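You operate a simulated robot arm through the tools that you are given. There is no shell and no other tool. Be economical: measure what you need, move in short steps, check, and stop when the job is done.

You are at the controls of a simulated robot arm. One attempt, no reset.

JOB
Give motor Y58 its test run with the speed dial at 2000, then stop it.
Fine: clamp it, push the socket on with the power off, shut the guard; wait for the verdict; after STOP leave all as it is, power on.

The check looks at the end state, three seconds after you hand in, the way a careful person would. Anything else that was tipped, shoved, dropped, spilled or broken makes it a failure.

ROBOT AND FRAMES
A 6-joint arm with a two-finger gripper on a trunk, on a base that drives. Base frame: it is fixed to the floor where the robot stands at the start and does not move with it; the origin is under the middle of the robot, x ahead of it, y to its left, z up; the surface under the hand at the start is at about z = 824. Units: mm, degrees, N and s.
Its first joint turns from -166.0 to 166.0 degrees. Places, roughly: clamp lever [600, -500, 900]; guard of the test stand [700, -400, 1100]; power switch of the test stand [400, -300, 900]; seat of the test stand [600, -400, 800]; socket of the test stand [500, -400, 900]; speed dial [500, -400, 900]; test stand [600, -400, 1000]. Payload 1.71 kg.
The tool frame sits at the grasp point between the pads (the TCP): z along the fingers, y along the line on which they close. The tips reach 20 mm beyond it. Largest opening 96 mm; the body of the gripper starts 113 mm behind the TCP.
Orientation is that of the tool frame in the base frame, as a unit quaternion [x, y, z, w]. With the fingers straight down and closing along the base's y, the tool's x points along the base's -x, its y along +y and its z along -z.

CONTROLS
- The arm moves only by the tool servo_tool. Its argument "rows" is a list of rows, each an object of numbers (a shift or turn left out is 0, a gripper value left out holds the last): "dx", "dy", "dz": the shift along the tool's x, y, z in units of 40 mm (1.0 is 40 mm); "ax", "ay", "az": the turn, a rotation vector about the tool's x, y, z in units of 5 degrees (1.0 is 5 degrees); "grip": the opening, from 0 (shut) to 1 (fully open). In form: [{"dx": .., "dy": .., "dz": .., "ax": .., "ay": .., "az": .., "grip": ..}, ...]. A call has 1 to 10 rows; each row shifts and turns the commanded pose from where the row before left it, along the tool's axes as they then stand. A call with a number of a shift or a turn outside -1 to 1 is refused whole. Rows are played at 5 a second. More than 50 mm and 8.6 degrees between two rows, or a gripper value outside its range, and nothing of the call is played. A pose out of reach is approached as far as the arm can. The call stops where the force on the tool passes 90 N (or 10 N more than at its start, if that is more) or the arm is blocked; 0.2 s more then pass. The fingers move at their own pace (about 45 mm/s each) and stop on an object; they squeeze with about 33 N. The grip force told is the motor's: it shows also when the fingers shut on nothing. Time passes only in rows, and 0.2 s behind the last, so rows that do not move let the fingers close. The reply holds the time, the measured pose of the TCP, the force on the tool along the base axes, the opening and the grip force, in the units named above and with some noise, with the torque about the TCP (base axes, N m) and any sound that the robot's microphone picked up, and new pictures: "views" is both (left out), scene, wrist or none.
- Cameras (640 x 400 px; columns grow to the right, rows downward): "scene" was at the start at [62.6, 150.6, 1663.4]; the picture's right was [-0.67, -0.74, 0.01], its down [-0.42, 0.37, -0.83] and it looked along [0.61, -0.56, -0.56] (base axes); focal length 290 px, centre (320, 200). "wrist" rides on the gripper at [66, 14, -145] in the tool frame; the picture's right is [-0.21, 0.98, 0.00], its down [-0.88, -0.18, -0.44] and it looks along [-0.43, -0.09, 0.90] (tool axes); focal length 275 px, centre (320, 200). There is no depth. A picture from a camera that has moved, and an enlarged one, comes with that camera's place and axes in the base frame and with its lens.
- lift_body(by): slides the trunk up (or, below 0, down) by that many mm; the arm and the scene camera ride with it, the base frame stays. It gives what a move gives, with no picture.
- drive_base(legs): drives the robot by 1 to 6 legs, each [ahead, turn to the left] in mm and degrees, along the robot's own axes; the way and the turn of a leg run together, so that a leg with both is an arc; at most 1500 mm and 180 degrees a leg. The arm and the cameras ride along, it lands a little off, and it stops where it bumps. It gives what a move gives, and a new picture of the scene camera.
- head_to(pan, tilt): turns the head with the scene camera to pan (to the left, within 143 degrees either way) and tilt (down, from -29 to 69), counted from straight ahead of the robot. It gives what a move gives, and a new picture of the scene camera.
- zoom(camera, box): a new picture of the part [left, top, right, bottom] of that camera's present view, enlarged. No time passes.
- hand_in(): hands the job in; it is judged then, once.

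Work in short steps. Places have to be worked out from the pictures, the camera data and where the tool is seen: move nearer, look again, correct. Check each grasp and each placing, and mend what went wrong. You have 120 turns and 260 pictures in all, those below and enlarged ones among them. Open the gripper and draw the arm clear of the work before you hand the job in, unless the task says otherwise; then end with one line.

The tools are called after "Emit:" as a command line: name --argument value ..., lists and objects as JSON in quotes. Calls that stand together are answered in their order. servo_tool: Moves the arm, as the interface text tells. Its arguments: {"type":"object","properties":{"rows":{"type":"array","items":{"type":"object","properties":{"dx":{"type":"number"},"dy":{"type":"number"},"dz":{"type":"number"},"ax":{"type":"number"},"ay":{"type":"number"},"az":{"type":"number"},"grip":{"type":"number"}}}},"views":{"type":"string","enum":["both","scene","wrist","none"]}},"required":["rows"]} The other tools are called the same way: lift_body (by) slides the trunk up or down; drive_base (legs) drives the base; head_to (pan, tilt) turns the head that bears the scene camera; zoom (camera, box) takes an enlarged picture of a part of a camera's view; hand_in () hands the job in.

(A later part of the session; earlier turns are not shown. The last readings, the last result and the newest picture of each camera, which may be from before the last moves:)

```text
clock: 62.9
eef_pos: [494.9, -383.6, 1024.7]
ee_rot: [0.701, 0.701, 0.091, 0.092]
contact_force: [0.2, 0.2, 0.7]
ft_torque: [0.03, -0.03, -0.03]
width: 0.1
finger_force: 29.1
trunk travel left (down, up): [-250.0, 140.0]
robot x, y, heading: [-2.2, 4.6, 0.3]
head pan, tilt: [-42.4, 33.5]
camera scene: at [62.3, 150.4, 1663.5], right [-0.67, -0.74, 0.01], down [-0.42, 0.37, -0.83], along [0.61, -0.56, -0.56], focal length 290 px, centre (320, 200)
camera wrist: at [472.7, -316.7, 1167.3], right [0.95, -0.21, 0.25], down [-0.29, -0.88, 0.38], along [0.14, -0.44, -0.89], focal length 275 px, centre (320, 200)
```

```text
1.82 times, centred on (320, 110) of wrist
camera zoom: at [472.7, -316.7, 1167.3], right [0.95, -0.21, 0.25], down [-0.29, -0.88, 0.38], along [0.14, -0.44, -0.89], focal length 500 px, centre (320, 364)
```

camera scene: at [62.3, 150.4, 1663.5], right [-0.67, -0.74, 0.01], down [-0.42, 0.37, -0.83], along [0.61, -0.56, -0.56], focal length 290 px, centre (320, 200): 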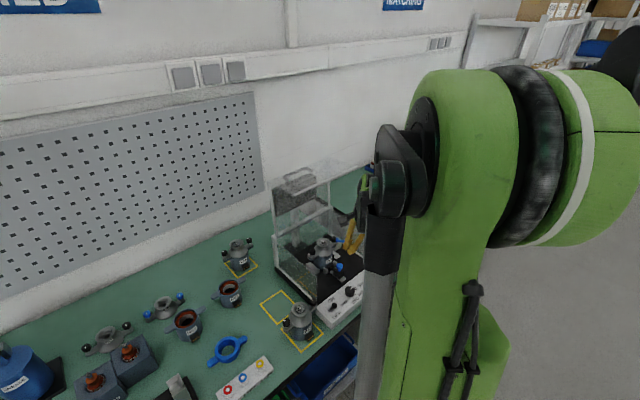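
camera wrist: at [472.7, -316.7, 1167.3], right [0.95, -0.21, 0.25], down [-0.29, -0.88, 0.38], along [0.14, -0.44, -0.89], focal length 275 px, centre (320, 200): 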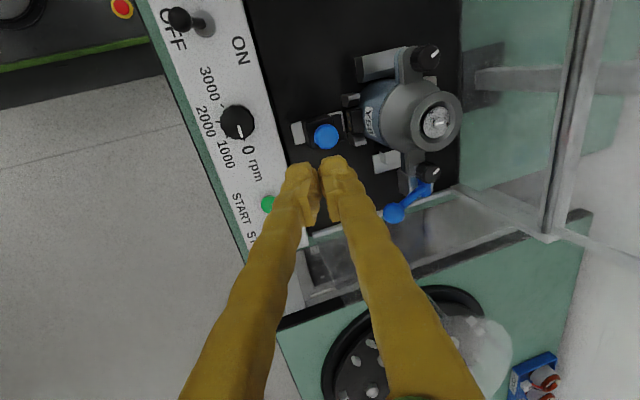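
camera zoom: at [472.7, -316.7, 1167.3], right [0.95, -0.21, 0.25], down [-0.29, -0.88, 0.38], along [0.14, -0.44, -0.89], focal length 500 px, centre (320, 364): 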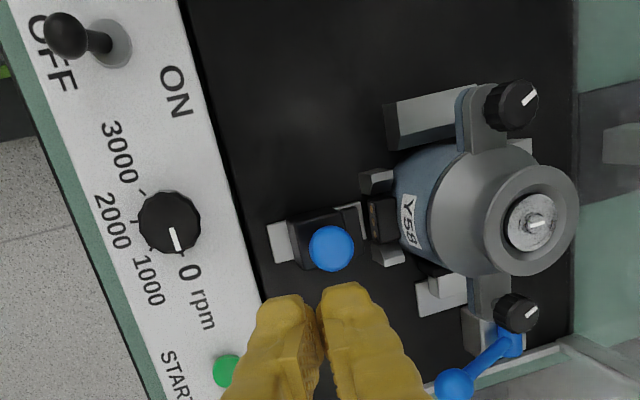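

Knob confirmed at (535, -383). I lower behind it.

Emit:
servo_tool --rows '[{"dy": -0.18, "dz": 0.77}, {"dy": -0.18, "dz": 0.77}, {"dy": -0.18, "dz": 0.77}, {"dy": -0.06, "dz": 0.24}]'

Emit:
zoom --camera "scene" --box '[300, 210, 390, 310]'

Emit:
zoom --camera "wrist" --box '[220, 80, 420, 240]'

```text
clock: 63.9
eef_pos: [498.8, -383.6, 920.1]
ee_rot: [0.702, 0.701, 0.091, 0.092]
contact_force: [-0.2, 0.1, 0.5]
ft_torque: [0.02, 0.02, -0.04]
width: 0.0
finger_force: 29.5
trunk travel left (down, up): [-250.0, 140.0]
robot x, y, heading: [0.3, 1.1, -0.1]
head pan, tilt: [-42.4, 33.5]
camera scene: at [62.4, 150.5, 1663.5], right [-0.67, -0.74, 0.01], down [-0.42, 0.37, -0.83], along [0.61, -0.56, -0.56], focal length 290 px, centre (320, 200)
camera wrist: at [475.7, -316.7, 1062.7], right [0.95, -0.21, 0.25], down [-0.29, -0.88, 0.38], along [0.14, -0.44, -0.89], focal length 275 px, centre (320, 200)
```

scene: 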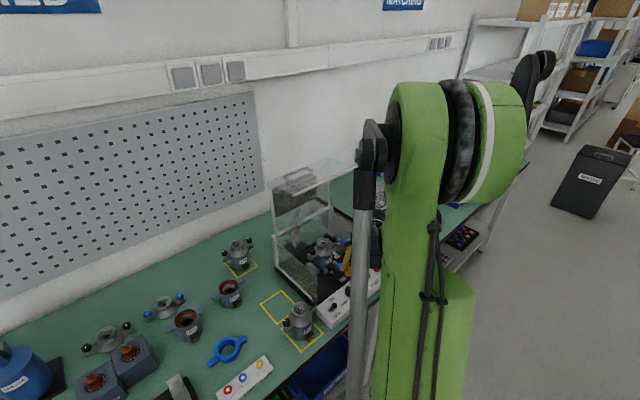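
wrist: 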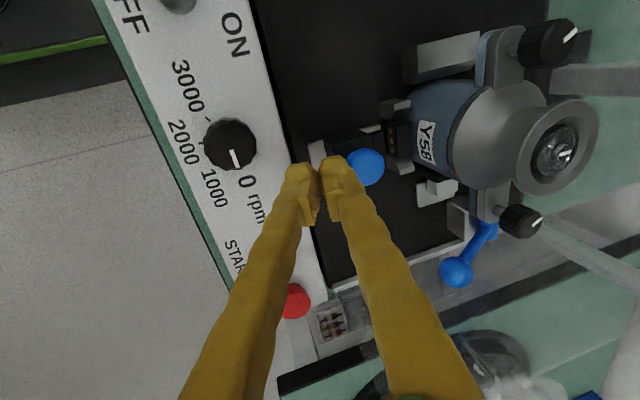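

```text
4.00 times, centred on (345, 260) of scene
camera zoom: at [62.4, 150.5, 1663.5], right [-0.67, -0.74, 0.01], down [-0.42, 0.37, -0.83], along [0.61, -0.56, -0.56], focal length 1161 px, centre (220, -40)
```

zoom: 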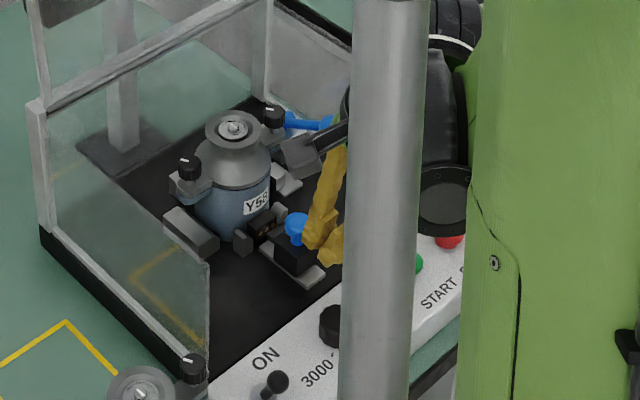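

```text
2.50 times, centred on (320, 160) of wrist
camera zoom: at [475.7, -316.7, 1062.7], right [0.95, -0.21, 0.25], down [-0.29, -0.88, 0.38], along [0.14, -0.44, -0.89], focal length 688 px, centre (320, 300)
```

zoom: 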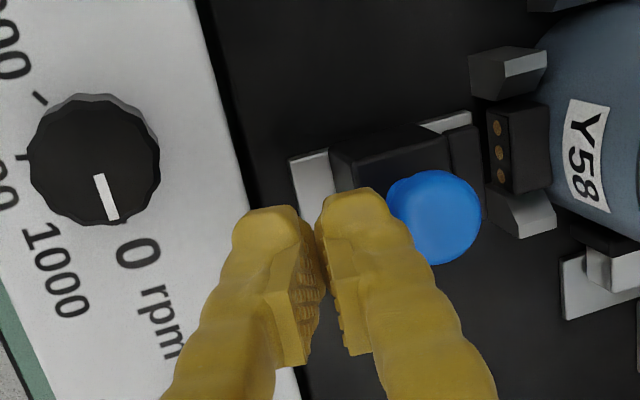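

Aligned behind the knob. I lower 9 mm more and begin to push in +x.

Emit:
servo_tool --rows '[{"dy": -0.06, "dz": 0.217}, {"dy": 0.36, "dz": 0.097}, {"dy": 0.24, "dz": 0.065}, {"dy": 0}]' --views "wrist"

Emit:
zoom --camera "wrist" --box '[220, 80, 420, 240]'

```text
clock: 64.8
eef_pos: [522.7, -382.7, 909.7]
ee_rot: [0.701, 0.701, 0.092, 0.092]
contact_force: [-0.1, 0.6, 0.2]
ft_torque: [-0.04, 0.01, -0.01]
width: 0.0
finger_force: 29.5
trunk travel left (down, up): [-250.0, 140.0]
robot x, y, heading: [0.2, -1.5, 0.2]
head pan, tilt: [-42.4, 33.5]
camera wrist: at [500.3, -316.3, 1053.9], right [0.95, -0.21, 0.25], down [-0.29, -0.88, 0.38], along [0.14, -0.44, -0.89], focal length 275 px, centre (320, 200)
```

wrist: 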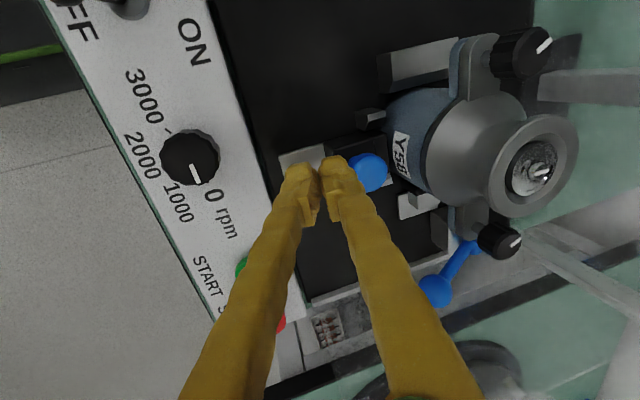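

```text
2.50 times, centred on (320, 160) of wrist
camera zoom: at [500.3, -316.3, 1053.9], right [0.95, -0.21, 0.25], down [-0.29, -0.88, 0.38], along [0.14, -0.44, -0.89], focal length 688 px, centre (320, 300)
```

zoom: 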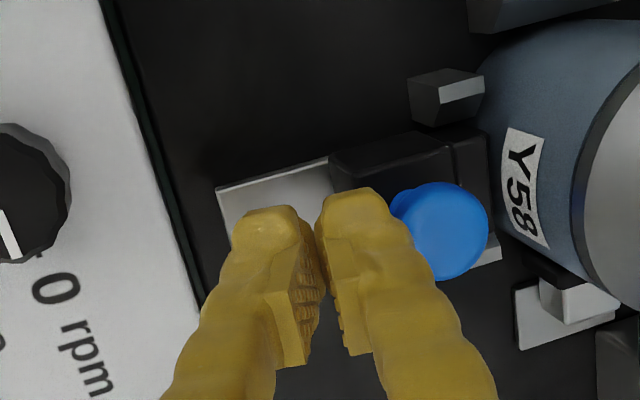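

The socket slid forward and its front is at the connector. I push on until it resists.

Emit:
servo_tool --rows '[{"dy": 0.12, "dz": 0.032}, {"dy": 0.12, "dz": 0.032}, {"dy": 0}]' --views "none"

Emit:
zoom --camera "wrist" --box '[220, 80, 420, 240]'

```text
clock: 65.7
eef_pos: [525.8, -384.6, 913.8]
ee_rot: [0.701, 0.701, 0.093, 0.093]
contact_force: [-42.7, 5.8, -26.1]
ft_torque: [0.05, 0.93, 0.16]
width: 0.0
finger_force: 29.6
trunk travel left (down, up): [-250.0, 140.0]
robot x, y, heading: [1.1, 4.2, 0.4]
head pan, tilt: [-42.4, 33.5]
```

```text
2.50 times, centred on (320, 160) of wrist
camera zoom: at [502.2, -317.4, 1057.1], right [0.94, -0.21, 0.26], down [-0.3, -0.88, 0.38], along [0.15, -0.44, -0.89], focal length 688 px, centre (320, 300)
```

zoom: 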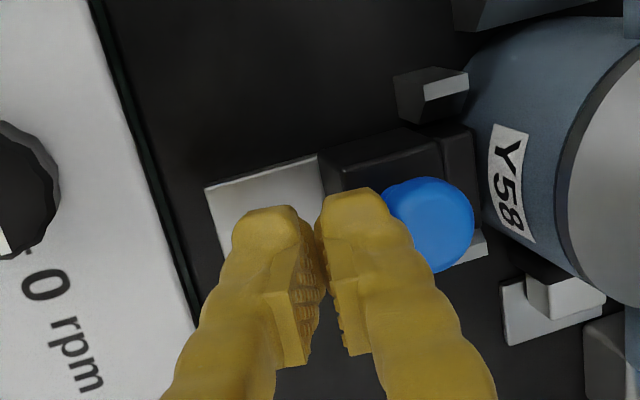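

The socket has swallowed the connector and now stops firmly at 43 N — plugged. I back off and rise.

Emit:
servo_tool --rows '[{"dy": -0.24, "dz": -0.065}, {"dy": -0.3, "dz": -0.08}, {"dy": 0.258, "dz": -0.966}, {"dy": 0.258, "dz": -0.966}, {"dy": 0.258, "dz": -0.966}]'

Emit:
zoom --camera "wrist" --box '[240, 40, 460, 240]'

Emit:
zoom --camera "scene" --box '[300, 210, 390, 310]'

```text
clock: 66.8
eef_pos: [506.7, -384.1, 1034.2]
ee_rot: [0.701, 0.701, 0.092, 0.094]
contact_force: [-1.6, 0.6, 0.7]
ft_torque: [-0.03, -0.06, 0.03]
width: 0.0
finger_force: 29.0
trunk travel left (down, up): [-250.0, 140.0]
robot x, y, heading: [-2.8, -0.9, 0.4]
head pan, tilt: [-42.4, 33.5]
camera scene: at [54.6, 150.9, 1663.7], right [-0.67, -0.74, 0.01], down [-0.42, 0.37, -0.83], along [0.61, -0.56, -0.56], focal length 290 px, centre (320, 200)
camera wrist: at [483.1, -317.9, 1177.0], right [0.94, -0.21, 0.26], down [-0.29, -0.88, 0.38], along [0.14, -0.44, -0.89], focal length 275 px, centre (320, 200)
```

scene: 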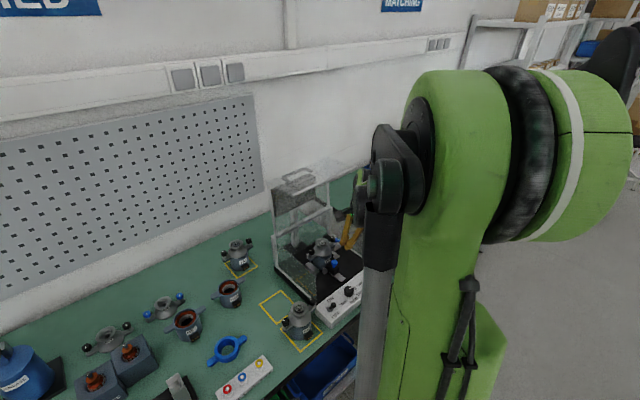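
wrist: 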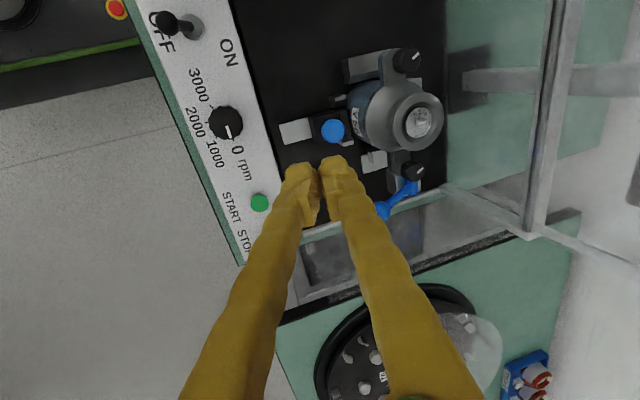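

```text
2.00 times, centred on (350, 140) of wrist
camera zoom: at [483.1, -317.9, 1177.0], right [0.94, -0.21, 0.26], down [-0.29, -0.88, 0.38], along [0.14, -0.44, -0.89], focal length 551 px, centre (260, 320)
```

zoom: 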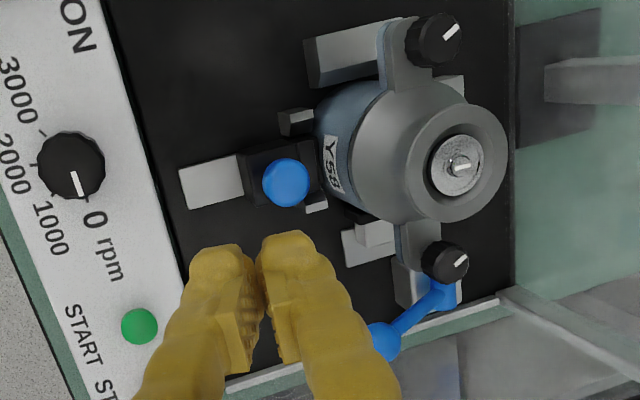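

```text
4.00 times, centred on (345, 260) of scene
camera zoom: at [54.6, 150.9, 1663.7], right [-0.67, -0.74, 0.01], down [-0.42, 0.37, -0.83], along [0.61, -0.56, -0.56], focal length 1161 px, centre (220, -40)
```

zoom: 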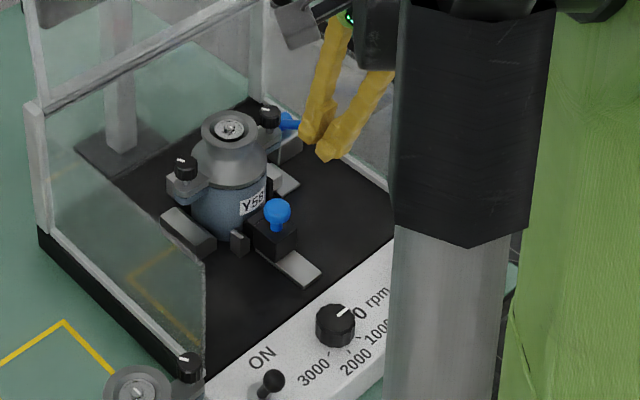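

Socket stays plugged, lever is down, dial and switch are visible for later. Now the guard: it hinges at about (702, 1021) and its top panel stands upright to z≈1229, so I'll push it over from behind at y≈-260. First I rise and set the tool vertical.

Emit:
servo_tool --rows '[{"ax": 1}, {"ax": 1}, {"ax": 1}, {"dz": -1}, {"dz": -1}, {"dz": -1}, {"dz": -1, "dx": 0.5}, {"dz": -1, "dx": 0.5}, {"dz": -1, "dx": 0.5}, {"dz": -0.6, "dx": 0.9}]' --views "none"

Emit:
servo_tool --rows '[{"dx": 0.7}, {"dy": 0.4}, {"dy": 0}]'

Emit:
zoom --camera "scene" --box '[240, 130, 400, 290]'

```text
clock: 69.0
eef_pos: [508.4, -288.6, 1293.5]
ee_rot: [0.707, 0.707, 0.0, 0.0]
contact_force: [-0.6, -1.5, -0.3]
ft_torque: [0.05, 0.01, -0.01]
width: 0.0
finger_force: 29.1
trunk travel left (down, up): [-250.0, 140.0]
robot x, y, heading: [3.0, 2.7, 0.0]
head pan, tilt: [-42.4, 33.5]
```

```text
clock: 69.8
eef_pos: [525.7, -259.6, 1293.5]
ee_rot: [0.707, 0.708, -0.001, 0.0]
contact_force: [0.1, 0.4, -0.1]
ft_torque: [0.01, 0.04, -0.03]
width: 0.0
finger_force: 29.5
trunk travel left (down, up): [-250.0, 140.0]
robot x, y, heading: [0.4, 0.3, 0.4]
head pan, tilt: [-42.4, 33.5]
camera scene: at [62.9, 150.7, 1663.4], right [-0.67, -0.74, 0.01], down [-0.42, 0.37, -0.83], along [0.61, -0.56, -0.56], focal length 290 px, centre (320, 200)
camera wrist: at [542.2, -193.1, 1437.7], right [0.98, -0.21, 0.0], down [-0.18, -0.88, 0.45], along [-0.09, -0.44, -0.9], focal length 275 px, centre (320, 200)
```

scene: 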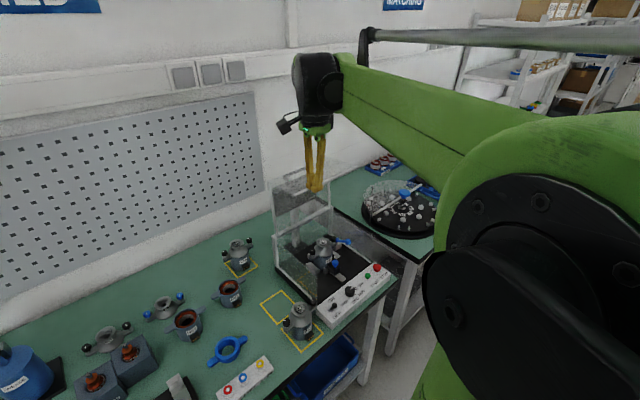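
wrist: 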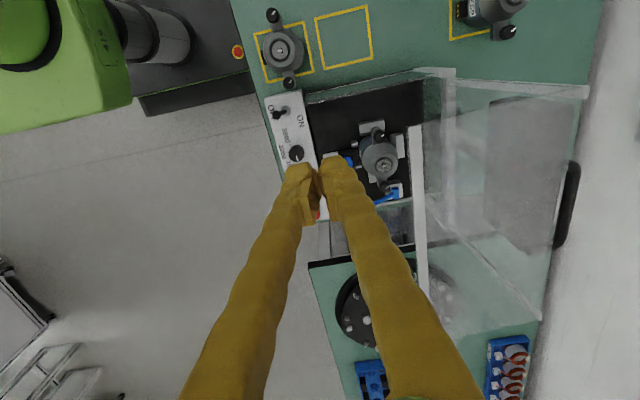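

```text
2.50 times, centred on (320, 210) of scene
camera zoom: at [62.9, 150.7, 1663.4], right [-0.67, -0.74, 0.01], down [-0.42, 0.37, -0.83], along [0.61, -0.56, -0.56], focal length 726 px, centre (320, 175)
```

zoom: 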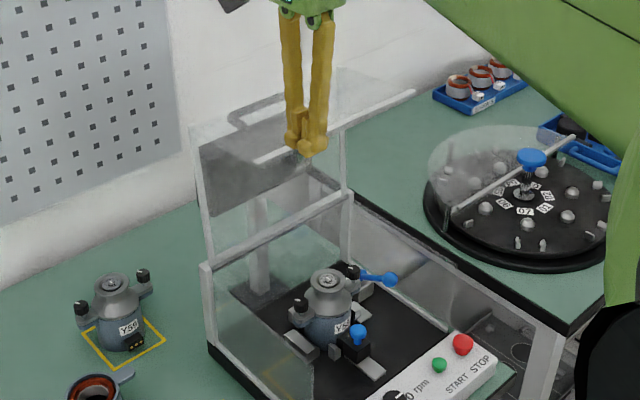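

The guard's bar is at x≈602, panel top at x≈718, and its handle is behind it at about (748, -320…-411, 1206). I move over behind the panel at y≈-265, left of the handle.

Emit:
servo_tool --rows '[{"dy": 1, "dx": -0.1}, {"dy": 1}, {"dy": 1}, {"dy": 1}, {"dy": 1}, {"dy": 0.6}, {"dy": 0}]'

Emit:
zoom --camera "wrist" --box '[200, 80, 440, 280]'

```text
clock: 71.5
eef_pos: [750.7, -262.1, 1293.2]
ee_rot: [0.707, 0.707, -0.001, 0.0]
contact_force: [0.8, 0.0, 0.0]
ft_torque: [0.03, 0.01, 0.01]
width: 0.2
finger_force: 29.7
trunk travel left (down, up): [-250.0, 140.0]
robot x, y, heading: [0.2, -0.1, 0.2]
head pan, tilt: [-42.4, 33.5]
camera scene: at [62.7, 150.7, 1663.5], right [-0.67, -0.74, 0.01], down [-0.42, 0.37, -0.83], along [0.61, -0.56, -0.56], focal length 290 px, centre (320, 200)
camera wrist: at [766.1, -196.3, 1438.2], right [0.98, -0.21, 0.0], down [-0.18, -0.88, 0.45], along [-0.09, -0.44, -0.9], focal length 275 px, centre (320, 200)
```

scene: 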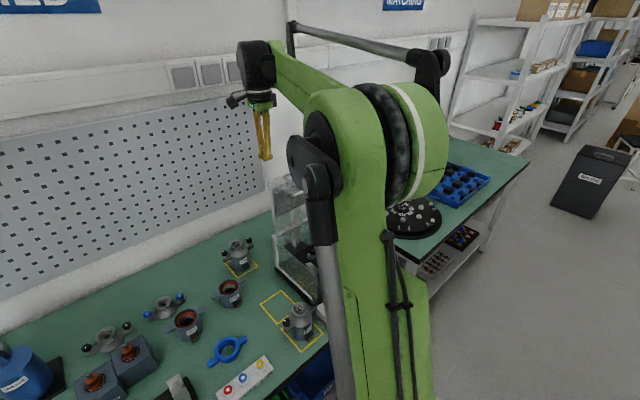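
wrist: 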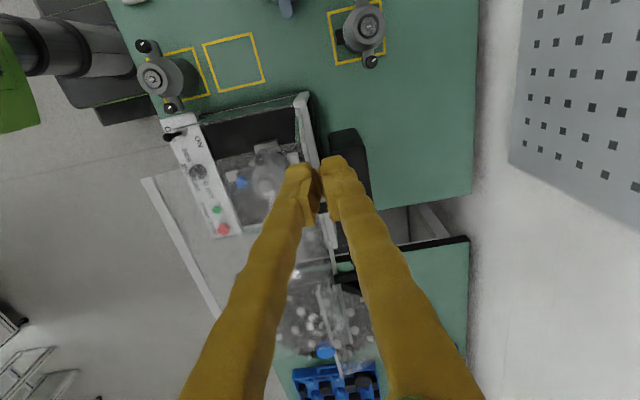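

```text
2.00 times, centred on (320, 180) of wrist
camera zoom: at [766.1, -196.3, 1438.2], right [0.98, -0.21, 0.0], down [-0.18, -0.88, 0.45], along [-0.09, -0.44, -0.9], focal length 551 px, centre (320, 240)
```

zoom: 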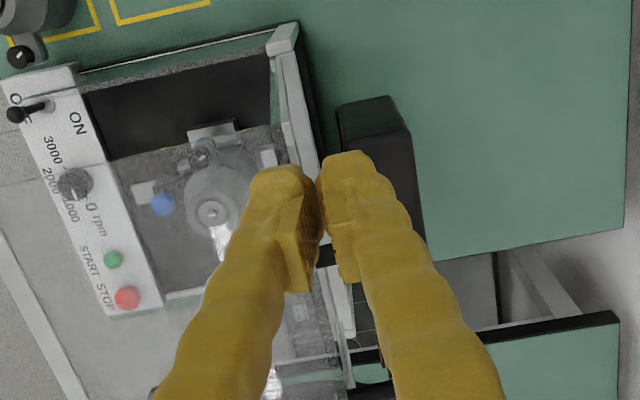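

The fingers are behind the panel, left of the handle, with the display box lower behind. I lower the tips to ~25 mm below the panel's top edge.

Emit:
servo_tool --rows '[{"dz": 0.9}, {"dz": 0.85}, {"dy": 0}]'

Emit:
zoom --camera "wrist" --box '[220, 100, 420, 260]'

Emit:
zoom --camera "scene" --box '[220, 120, 340, 240]'

```text
clock: 72.2
eef_pos: [749.9, -262.3, 1222.9]
ee_rot: [0.707, 0.707, -0.001, -0.001]
contact_force: [0.4, -0.6, 4.6]
ft_torque: [0.02, 0.06, 0.02]
width: 0.2
finger_force: 29.4
trunk travel left (down, up): [-250.0, 140.0]
robot x, y, heading: [-0.2, -0.0, 0.3]
head pan, tilt: [-42.4, 33.5]
camera scene: at [62.1, 150.8, 1663.5], right [-0.67, -0.74, 0.01], down [-0.42, 0.37, -0.83], along [0.61, -0.56, -0.56], focal length 290 px, centre (320, 200)
camera wrist: at [764.5, -195.6, 1367.9], right [0.98, -0.21, 0.0], down [-0.18, -0.88, 0.45], along [-0.09, -0.44, -0.9], focal length 275 px, centre (320, 200)
```

scene: 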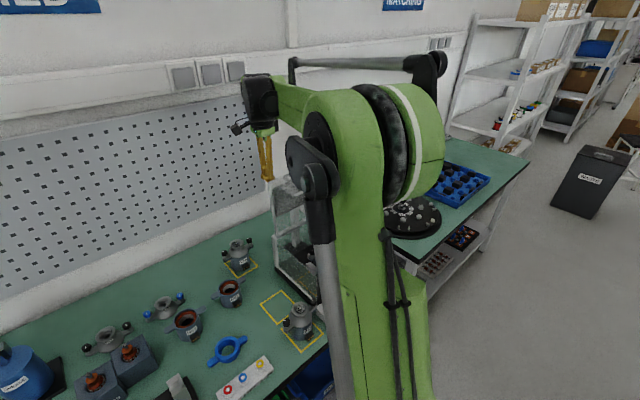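
wrist: 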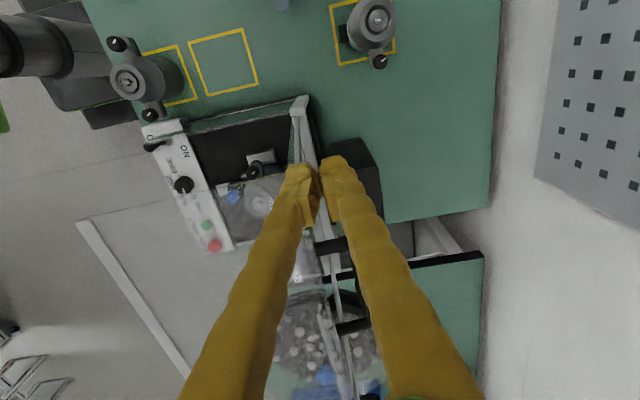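

```text
2.50 times, centred on (320, 180) of wrist
camera zoom: at [764.5, -195.6, 1367.9], right [0.98, -0.21, 0.0], down [-0.18, -0.88, 0.45], along [-0.09, -0.44, -0.9], focal length 688 px, centre (320, 250)
```

zoom: 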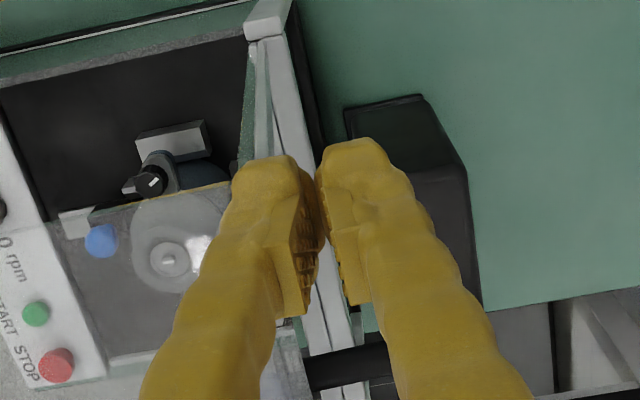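

```text
3.33 times, centred on (280, 180) of scene
camera zoom: at [62.1, 150.8, 1663.5], right [-0.67, -0.74, 0.01], down [-0.42, 0.37, -0.83], along [0.61, -0.56, -0.56], focal length 968 px, centre (453, 267)
```

zoom: 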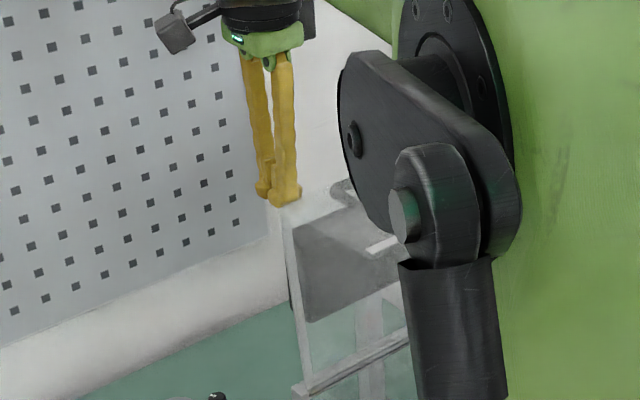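

A slight contact (4.6 N): the panel's outer face seems nearer x≈736, so the tip is on its top edge. I lift, move 14 mm further back, and lower again.

Emit:
servo_tool --rows '[{"dz": -0.6}, {"dy": 0.4}, {"dz": 0.6}, {"dz": 0.2}, {"dy": 0}]'

Emit:
zoom --camera "wrist" --box '[220, 100, 420, 260]'

Emit:
zoom --camera "scene" --box '[240, 150, 340, 250]'

```text
clock: 73.5
eef_pos: [766.2, -263.1, 1216.4]
ee_rot: [0.707, 0.707, -0.001, 0.0]
contact_force: [0.2, -0.4, 0.6]
ft_torque: [0.01, -0.01, 0.01]
width: 0.0
finger_force: 29.4
trunk travel left (down, up): [-250.0, 140.0]
robot x, y, heading: [1.1, 1.7, 0.3]
head pan, tilt: [-42.4, 33.5]
camera scene: at [62.4, 150.7, 1663.5], right [-0.67, -0.74, 0.01], down [-0.42, 0.37, -0.83], along [0.61, -0.56, -0.56], focal length 290 px, centre (320, 200)
camera wrist: at [781.6, -196.9, 1360.6], right [0.98, -0.21, 0.0], down [-0.18, -0.88, 0.45], along [-0.09, -0.44, -0.9], focal length 275 px, centre (320, 200)
```

scene: 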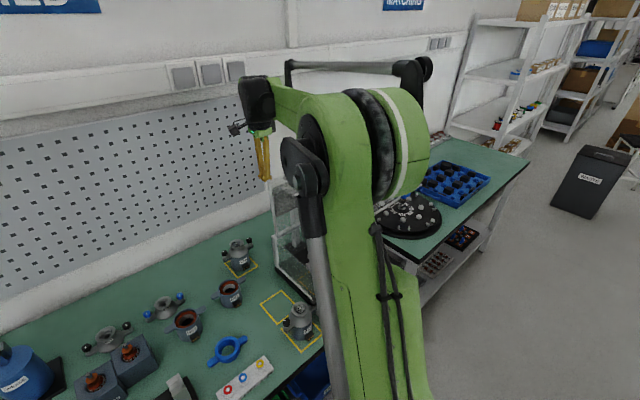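
wrist: 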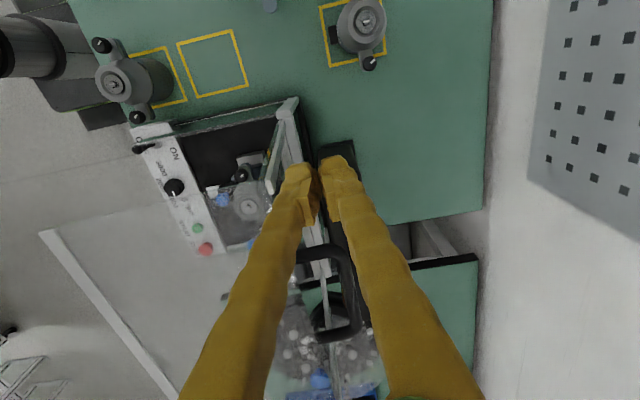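

```text
2.50 times, centred on (320, 180) of wrist
camera zoom: at [781.6, -196.9, 1360.6], right [0.98, -0.21, 0.0], down [-0.18, -0.88, 0.45], along [-0.09, -0.44, -0.9], focal length 688 px, centre (320, 250)
```

zoom: 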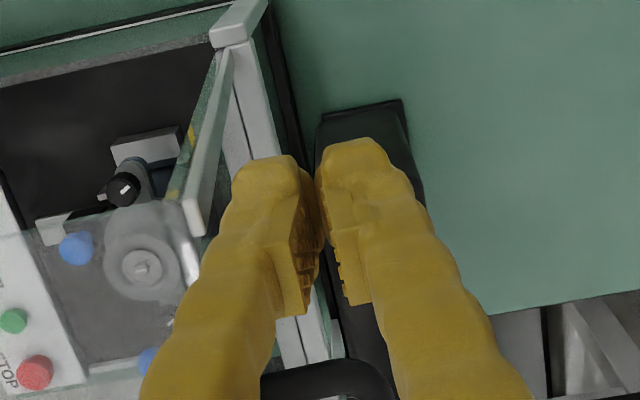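

```text
4.00 times, centred on (290, 200) of scene
camera zoom: at [62.4, 150.7, 1663.5], right [-0.67, -0.74, 0.01], down [-0.42, 0.37, -0.83], along [0.61, -0.56, -0.56], focal length 1161 px, centre (440, 200)
```

zoom: 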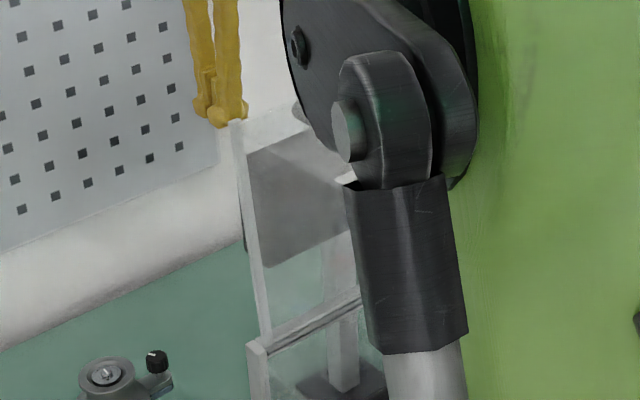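

Now the fingers are just behind the guard's left post (top at ≈(745, -247, 1229), leaning slightly back). I push it forward.

Emit:
servo_tool --rows '[{"dy": -0.4, "dz": -0.1}, {"dy": -0.4, "dz": -0.12}, {"dy": -0.5, "dz": -0.15}, {"dy": 0}]' --views "wrist"

```text
clock: 74.5
eef_pos: [713.1, -264.1, 1230.5]
ee_rot: [0.707, 0.707, -0.002, 0.0]
contact_force: [-1.1, 0.2, -0.3]
ft_torque: [0.01, -0.02, -0.02]
width: 0.2
finger_force: 29.3
trunk travel left (down, up): [-250.0, 140.0]
robot x, y, heading: [-0.6, -2.9, 0.4]
head pan, tilt: [-42.4, 33.5]
camera wrist: at [728.8, -197.2, 1375.7], right [0.98, -0.21, 0.0], down [-0.18, -0.88, 0.45], along [-0.09, -0.44, -0.9], focal length 275 px, centre (320, 200)
```

wrist: 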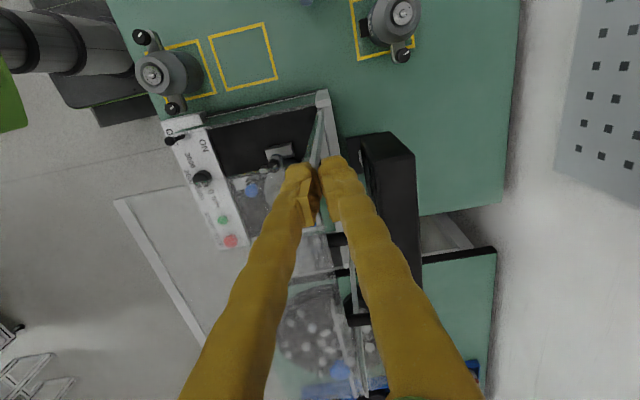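

The guard seems to be moving along with low force. I continue along the arc.

Emit:
servo_tool --rows '[{"dy": -0.6, "dz": 0.08}, {"dy": -0.6, "dz": 0.1}, {"dy": 0}]'

Emit:
zoom --camera "scene" --box '[240, 130, 400, 290]'

```text
clock: 75.2
eef_pos: [666.2, -263.7, 1223.8]
ee_rot: [0.707, 0.707, -0.002, 0.0]
contact_force: [-2.9, 0.3, 4.5]
ft_torque: [0.06, 0.07, -0.07]
width: 0.1
finger_force: 29.1
trunk travel left (down, up): [-250.0, 140.0]
robot x, y, heading: [-0.4, -0.8, 0.0]
head pan, tilt: [-42.4, 33.5]
camera scene: at [61.8, 150.8, 1663.4], right [-0.67, -0.74, 0.01], down [-0.42, 0.37, -0.83], along [0.61, -0.56, -0.56], focal length 290 px, centre (320, 200)
camera wrist: at [681.3, -197.4, 1367.6], right [0.98, -0.21, 0.0], down [-0.18, -0.88, 0.45], along [-0.09, -0.44, -0.9], focal length 275 px, centre (320, 200)
```

scene: 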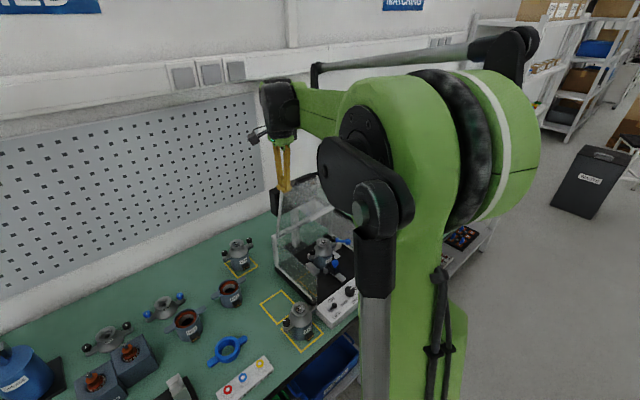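
wrist: 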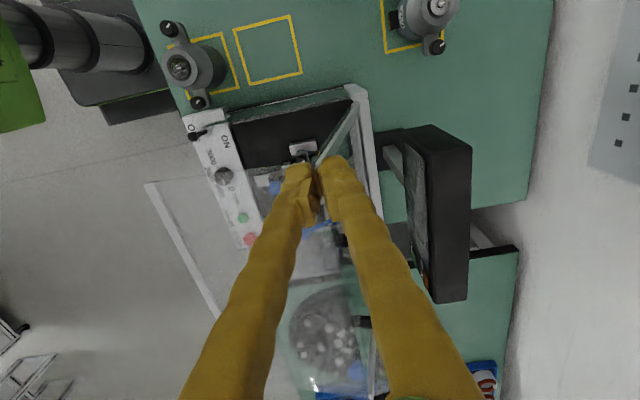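

```text
2.50 times, centred on (320, 210) of scene
camera zoom: at [61.8, 150.8, 1663.4], right [-0.67, -0.74, 0.01], down [-0.42, 0.37, -0.83], along [0.61, -0.56, -0.56], focal length 726 px, centre (320, 175)
```

zoom: 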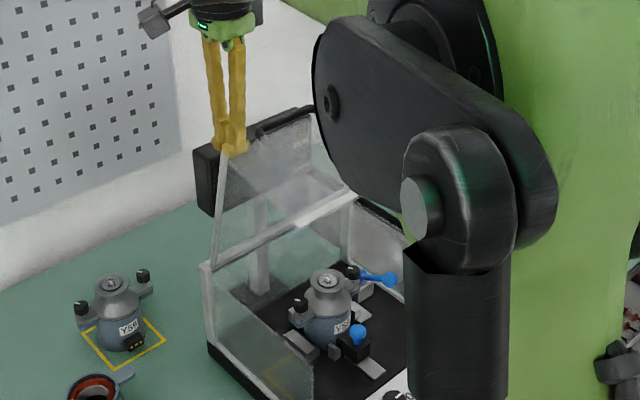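

Working: the guard leans forward now. I continue along the arc down.

Emit:
servo_tool --rows '[{"dy": -0.6, "dz": 0.22}, {"dy": -0.55, "dz": 0.26}, {"dy": -0.5, "dz": 0.36}, {"dy": -0.48, "dz": 0.4}, {"dy": 0}]'

Emit:
zoom --camera "scene" --box '[240, 130, 400, 290]'

```text
clock: 76.5
eef_pos: [576.1, -263.8, 1176.5]
ee_rot: [0.707, 0.707, 0.0, 0.0]
contact_force: [-14.2, -4.7, 12.4]
ft_torque: [0.07, 0.26, -0.15]
width: 0.0
finger_force: 29.3
trunk travel left (down, up): [-250.0, 140.0]
robot x, y, heading: [-3.1, -0.6, 0.4]
head pan, tilt: [-42.4, 33.5]
camera scene: at [44.8, 150.6, 1664.0], right [-0.67, -0.74, 0.0], down [-0.41, 0.37, -0.83], along [0.61, -0.56, -0.56], focal length 290 px, centre (320, 200)
camera wrist: at [591.1, -197.4, 1321.0], right [0.98, -0.21, 0.0], down [-0.19, -0.88, 0.45], along [-0.09, -0.44, -0.9], focal length 275 px, centre (320, 200)
```

scene: 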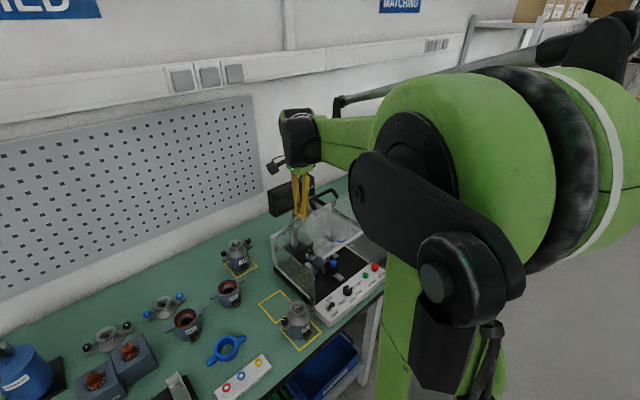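
wrist: 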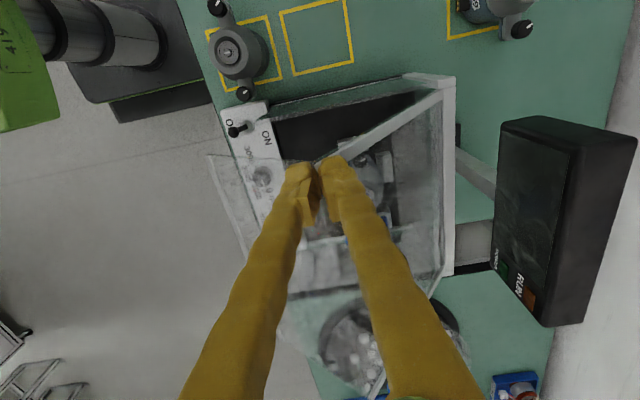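

```text
2.50 times, centred on (320, 210) of scene
camera zoom: at [44.8, 150.6, 1664.0], right [-0.67, -0.74, 0.0], down [-0.41, 0.37, -0.83], along [0.61, -0.56, -0.56], focal length 726 px, centre (320, 175)
```

zoom: 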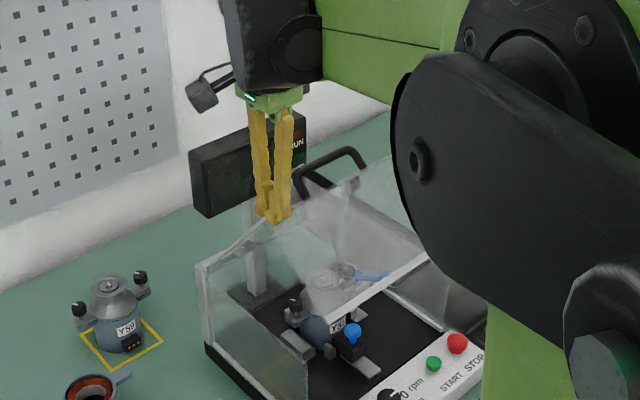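

The guard is about 45° down. I keep pushing along the arc.

Emit:
servo_tool --rows '[{"dy": -0.2, "dz": 0.4}, {"dy": -0.2, "dz": 0.4}, {"dy": -0.18, "dz": 0.43}, {"dy": -0.18, "dz": 0.43}, {"dy": 0}]'

Emit:
zoom --camera "scene" --box '[250, 150, 410, 310]'

```text
clock: 77.7
eef_pos: [542.4, -263.8, 1110.8]
ee_rot: [0.707, 0.707, 0.0, 0.001]
contact_force: [-62.7, -7.2, 30.1]
ft_torque: [-0.19, 1.73, 0.26]
width: 36.1
finger_force: 33.1
trunk travel left (down, up): [-250.0, 140.0]
robot x, y, heading: [-0.9, -5.1, 0.2]
head pan, tilt: [-42.4, 33.5]
camera scene: at [2.8, 150.7, 1664.6], right [-0.67, -0.74, -0.01], down [-0.39, 0.37, -0.84], along [0.63, -0.56, -0.54], focal length 290 px, centre (320, 200)
camera wrist: at [557.2, -196.9, 1255.9], right [0.98, -0.21, 0.0], down [-0.19, -0.88, 0.44], along [-0.09, -0.44, -0.9], focal length 275 px, centre (320, 200)
```

scene: 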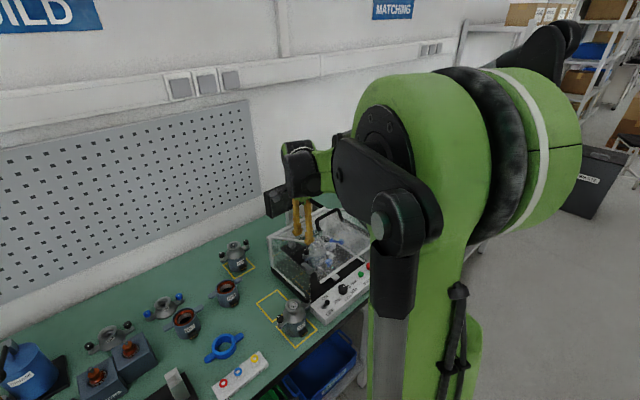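
wrist: 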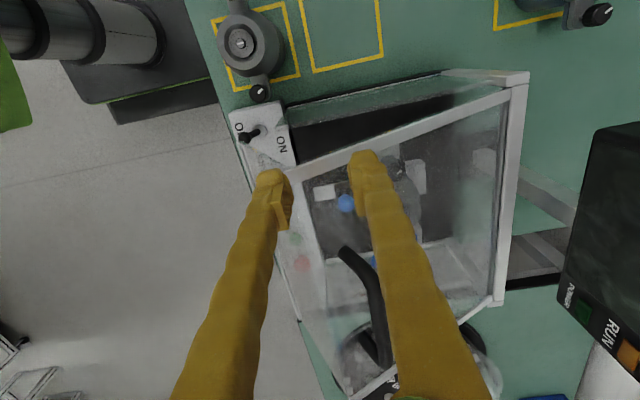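

```text
2.50 times, centred on (330, 230) of scene
camera zoom: at [2.8, 150.7, 1664.6], right [-0.67, -0.74, -0.01], down [-0.39, 0.37, -0.84], along [0.63, -0.56, -0.54], focal length 726 px, centre (295, 125)
```

zoom: 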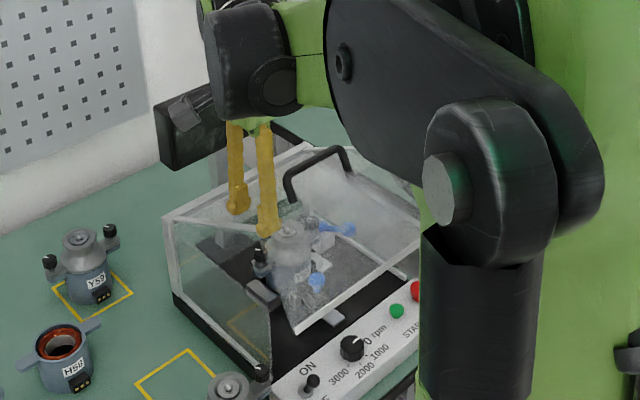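

The front finger slipped past the front edge and got pried open. I rise to free it, then press down from above on the top panel.

Emit:
servo_tool --rows '[{"dz": -0.4, "dy": 0.2}, {"dz": -0.8}, {"dz": -0.6}, {"dy": 0}]'

Emit:
zoom --camera "scene" --box '[250, 150, 410, 310]'

```text
clock: 78.7
eef_pos: [549.8, -260.3, 1183.5]
ee_rot: [0.708, 0.707, 0.001, 0.003]
contact_force: [-1.4, 0.1, 0.6]
ft_torque: [-0.04, -0.13, 0.02]
width: 0.0
finger_force: 29.6
trunk travel left (down, up): [-250.0, 140.0]
robot x, y, heading: [4.3, 2.2, -0.0]
head pan, tilt: [-42.4, 33.5]
camera scene: at [45.9, 151.4, 1663.8], right [-0.67, -0.74, 0.0], down [-0.41, 0.37, -0.83], along [0.61, -0.56, -0.56], focal length 290 px, centre (320, 200)
camera wrist: at [564.5, -194.6, 1327.8], right [0.98, -0.21, 0.01], down [-0.19, -0.88, 0.44], along [-0.09, -0.44, -0.9], focal length 275 px, centre (320, 200)
```

scene: 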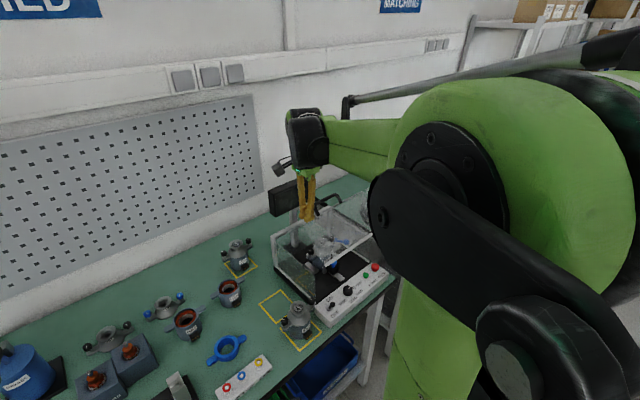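
wrist: 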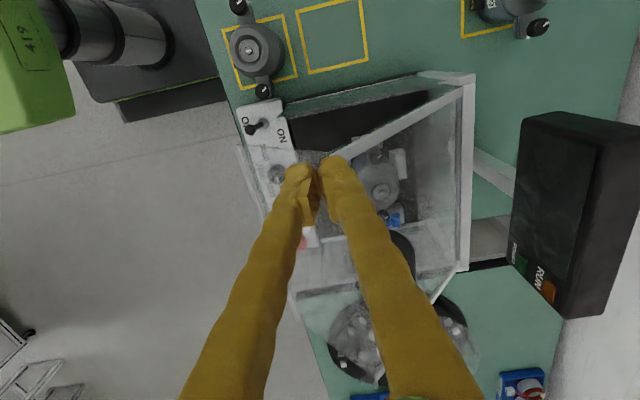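

```text
2.50 times, centred on (330, 230) of scene
camera zoom: at [45.9, 151.4, 1663.8], right [-0.67, -0.74, 0.0], down [-0.41, 0.37, -0.83], along [0.61, -0.56, -0.56], focal length 726 px, centre (295, 125)
```

zoom: 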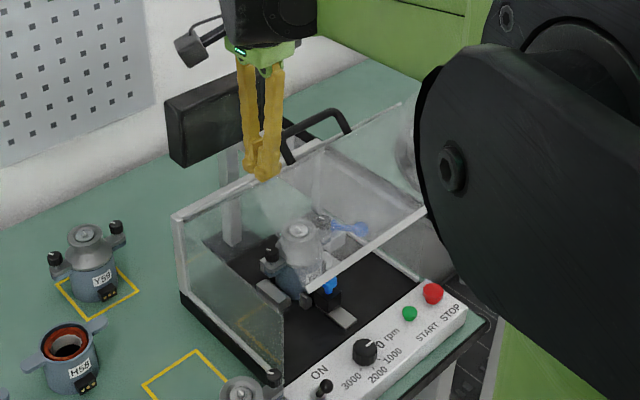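

The guard holds at about 50°. I place the closed tips further back on the top panel (away from the edge) and press down along the arc.

Emit:
servo_tool --rows '[{"dy": 0.55}, {"dy": 0.5, "dz": 0.4}, {"dz": 0.5}, {"dy": -0.2, "dz": 0.3}, {"dy": -0.2, "dz": 0.3}, {"dy": 0}]'

Emit:
zoom --camera "scene" --box '[250, 150, 410, 310]'

```text
clock: 80.0
eef_pos: [581.0, -263.0, 1121.4]
ee_rot: [0.707, 0.707, 0.0, 0.002]
contact_force: [-1.5, -0.6, -0.3]
ft_torque: [0.03, -0.14, -0.01]
width: 0.0
finger_force: 29.3
trunk travel left (down, up): [-250.0, 140.0]
robot x, y, heading: [0.7, 0.0, 0.2]
head pan, tilt: [-42.4, 33.5]
camera scene: at [54.0, 151.1, 1663.7], right [-0.67, -0.74, 0.01], down [-0.42, 0.37, -0.83], along [0.61, -0.56, -0.56], focal length 290 px, centre (320, 200)
camera wrist: at [595.8, -195.9, 1265.4], right [0.98, -0.21, 0.0], down [-0.19, -0.88, 0.45], along [-0.09, -0.44, -0.9], focal length 275 px, centre (320, 200)
```

scene: 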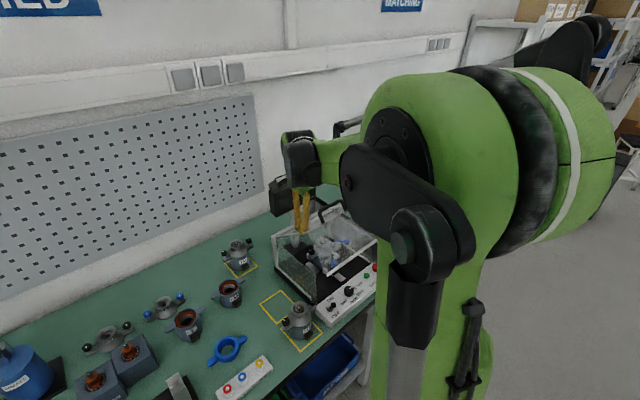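
wrist: 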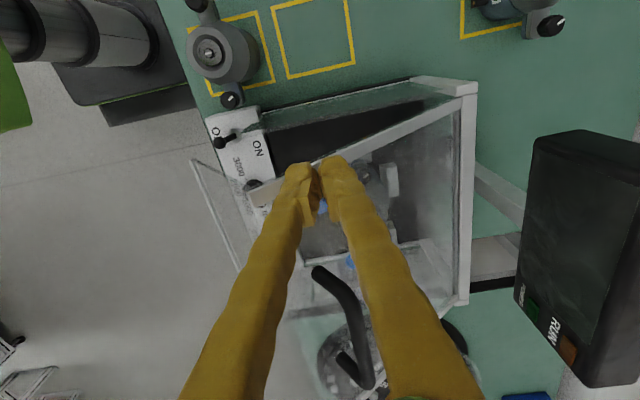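

```text
2.50 times, centred on (330, 230) of scene
camera zoom: at [54.0, 151.1, 1663.7], right [-0.67, -0.74, 0.01], down [-0.42, 0.37, -0.83], along [0.61, -0.56, -0.56], focal length 726 px, centre (295, 125)
```

zoom: 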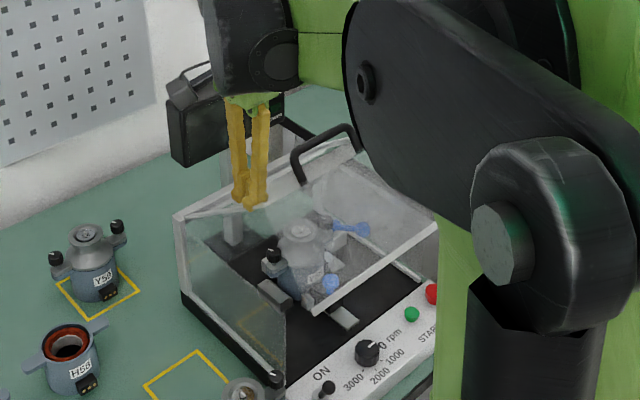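

The guard follows (about 60°). I continue down to the end.

Emit:
servo_tool --rows '[{"dy": -0.17, "dz": 0.33}, {"dy": -0.16, "dz": 0.33}, {"dy": -0.1, "dz": 0.34}, {"dy": -0.08, "dz": 0.34}, {"dy": -0.05, "dz": 0.3}, {"dy": 0}]'

Emit:
zoom --camera "scene" --box '[250, 150, 410, 310]'

```text
clock: 81.5
eef_pos: [561.9, -263.5, 1054.2]
ee_rot: [0.708, 0.706, -0.001, 0.0]
contact_force: [-0.2, -0.3, -1.0]
ft_torque: [0.02, -0.03, 0.0]
width: 0.0
finger_force: 29.3
trunk travel left (down, up): [-250.0, 140.0]
robot x, y, heading: [0.9, 0.4, 0.2]
head pan, tilt: [-42.4, 33.5]
camera scene: at [62.3, 150.7, 1663.5], right [-0.67, -0.74, 0.01], down [-0.42, 0.37, -0.83], along [0.61, -0.56, -0.56], focal length 290 px, centre (320, 200)
camera wrist: at [577.6, -196.6, 1198.9], right [0.98, -0.21, 0.0], down [-0.18, -0.88, 0.45], along [-0.09, -0.44, -0.9], focal length 275 px, centre (320, 200)
```

scene: 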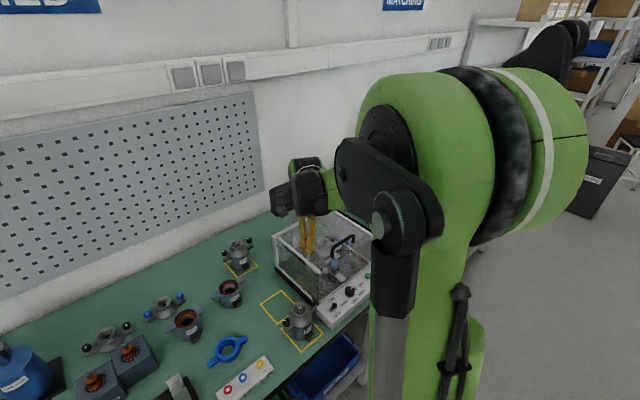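
wrist: 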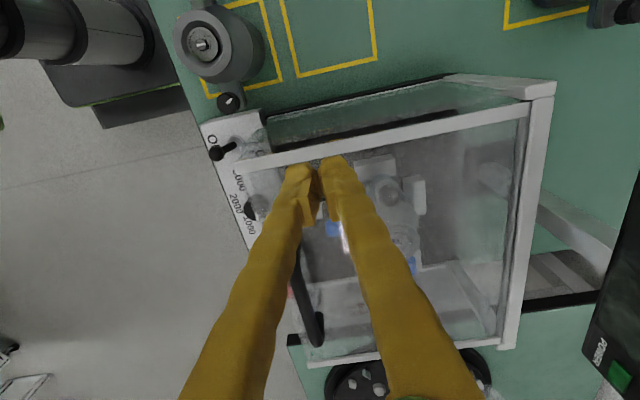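

```text
2.50 times, centred on (330, 230) of scene
camera zoom: at [62.3, 150.7, 1663.5], right [-0.67, -0.74, 0.01], down [-0.42, 0.37, -0.83], along [0.61, -0.56, -0.56], focal length 726 px, centre (295, 125)
```

zoom: 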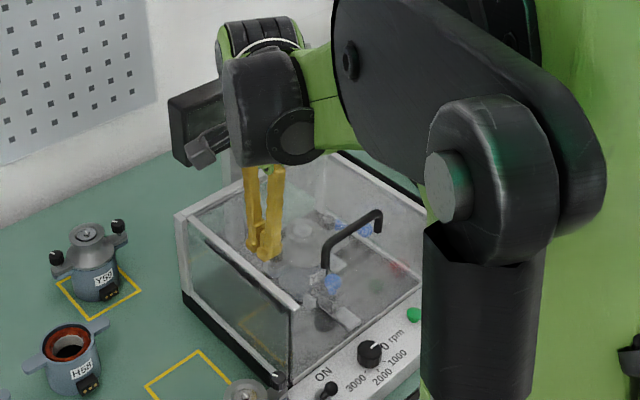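

The guard has come down. I press gently on its top to be sure it is fully shut.

Emit:
servo_tool --rows '[{"dz": 0.25, "dy": -0.3}, {"dz": 0.15}, {"dy": 0}]' --views "none"

```text
clock: 82.2
eef_pos: [550.6, -261.8, 1039.4]
ee_rot: [0.707, 0.707, -0.001, -0.001]
contact_force: [0.2, 1.2, -0.7]
ft_torque: [0.01, 0.01, 0.01]
width: 0.0
finger_force: 29.4
trunk travel left (down, up): [-250.0, 140.0]
robot x, y, heading: [4.1, -0.5, 0.3]
head pan, tilt: [-42.4, 33.5]
```

Emit:
servo_tool --rows '[{"dz": 0.15}, {"dz": 0.15}, {"dy": 0}]' --views "none"

Emit:
zoom --camera "scene" --box '[250, 190, 390, 310]'

```text
clock: 83.0
eef_pos: [550.1, -263.5, 1025.6]
ee_rot: [0.707, 0.707, -0.002, 0.0]
contact_force: [0.2, -0.1, 0.4]
ft_torque: [0.0, 0.03, -0.01]
width: 0.1
finger_force: 29.1
trunk travel left (down, up): [-250.0, 140.0]
robot x, y, heading: [1.0, -3.8, 0.3]
head pan, tilt: [-42.4, 33.5]
```

```text
3.33 times, centred on (320, 250) of scene
camera zoom: at [62.3, 150.7, 1663.5], right [-0.67, -0.74, 0.01], down [-0.42, 0.37, -0.83], along [0.61, -0.56, -0.56], focal length 968 px, centre (320, 33)
```

zoom: 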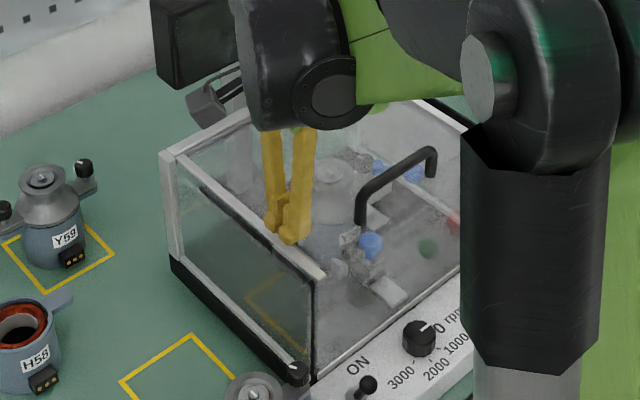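

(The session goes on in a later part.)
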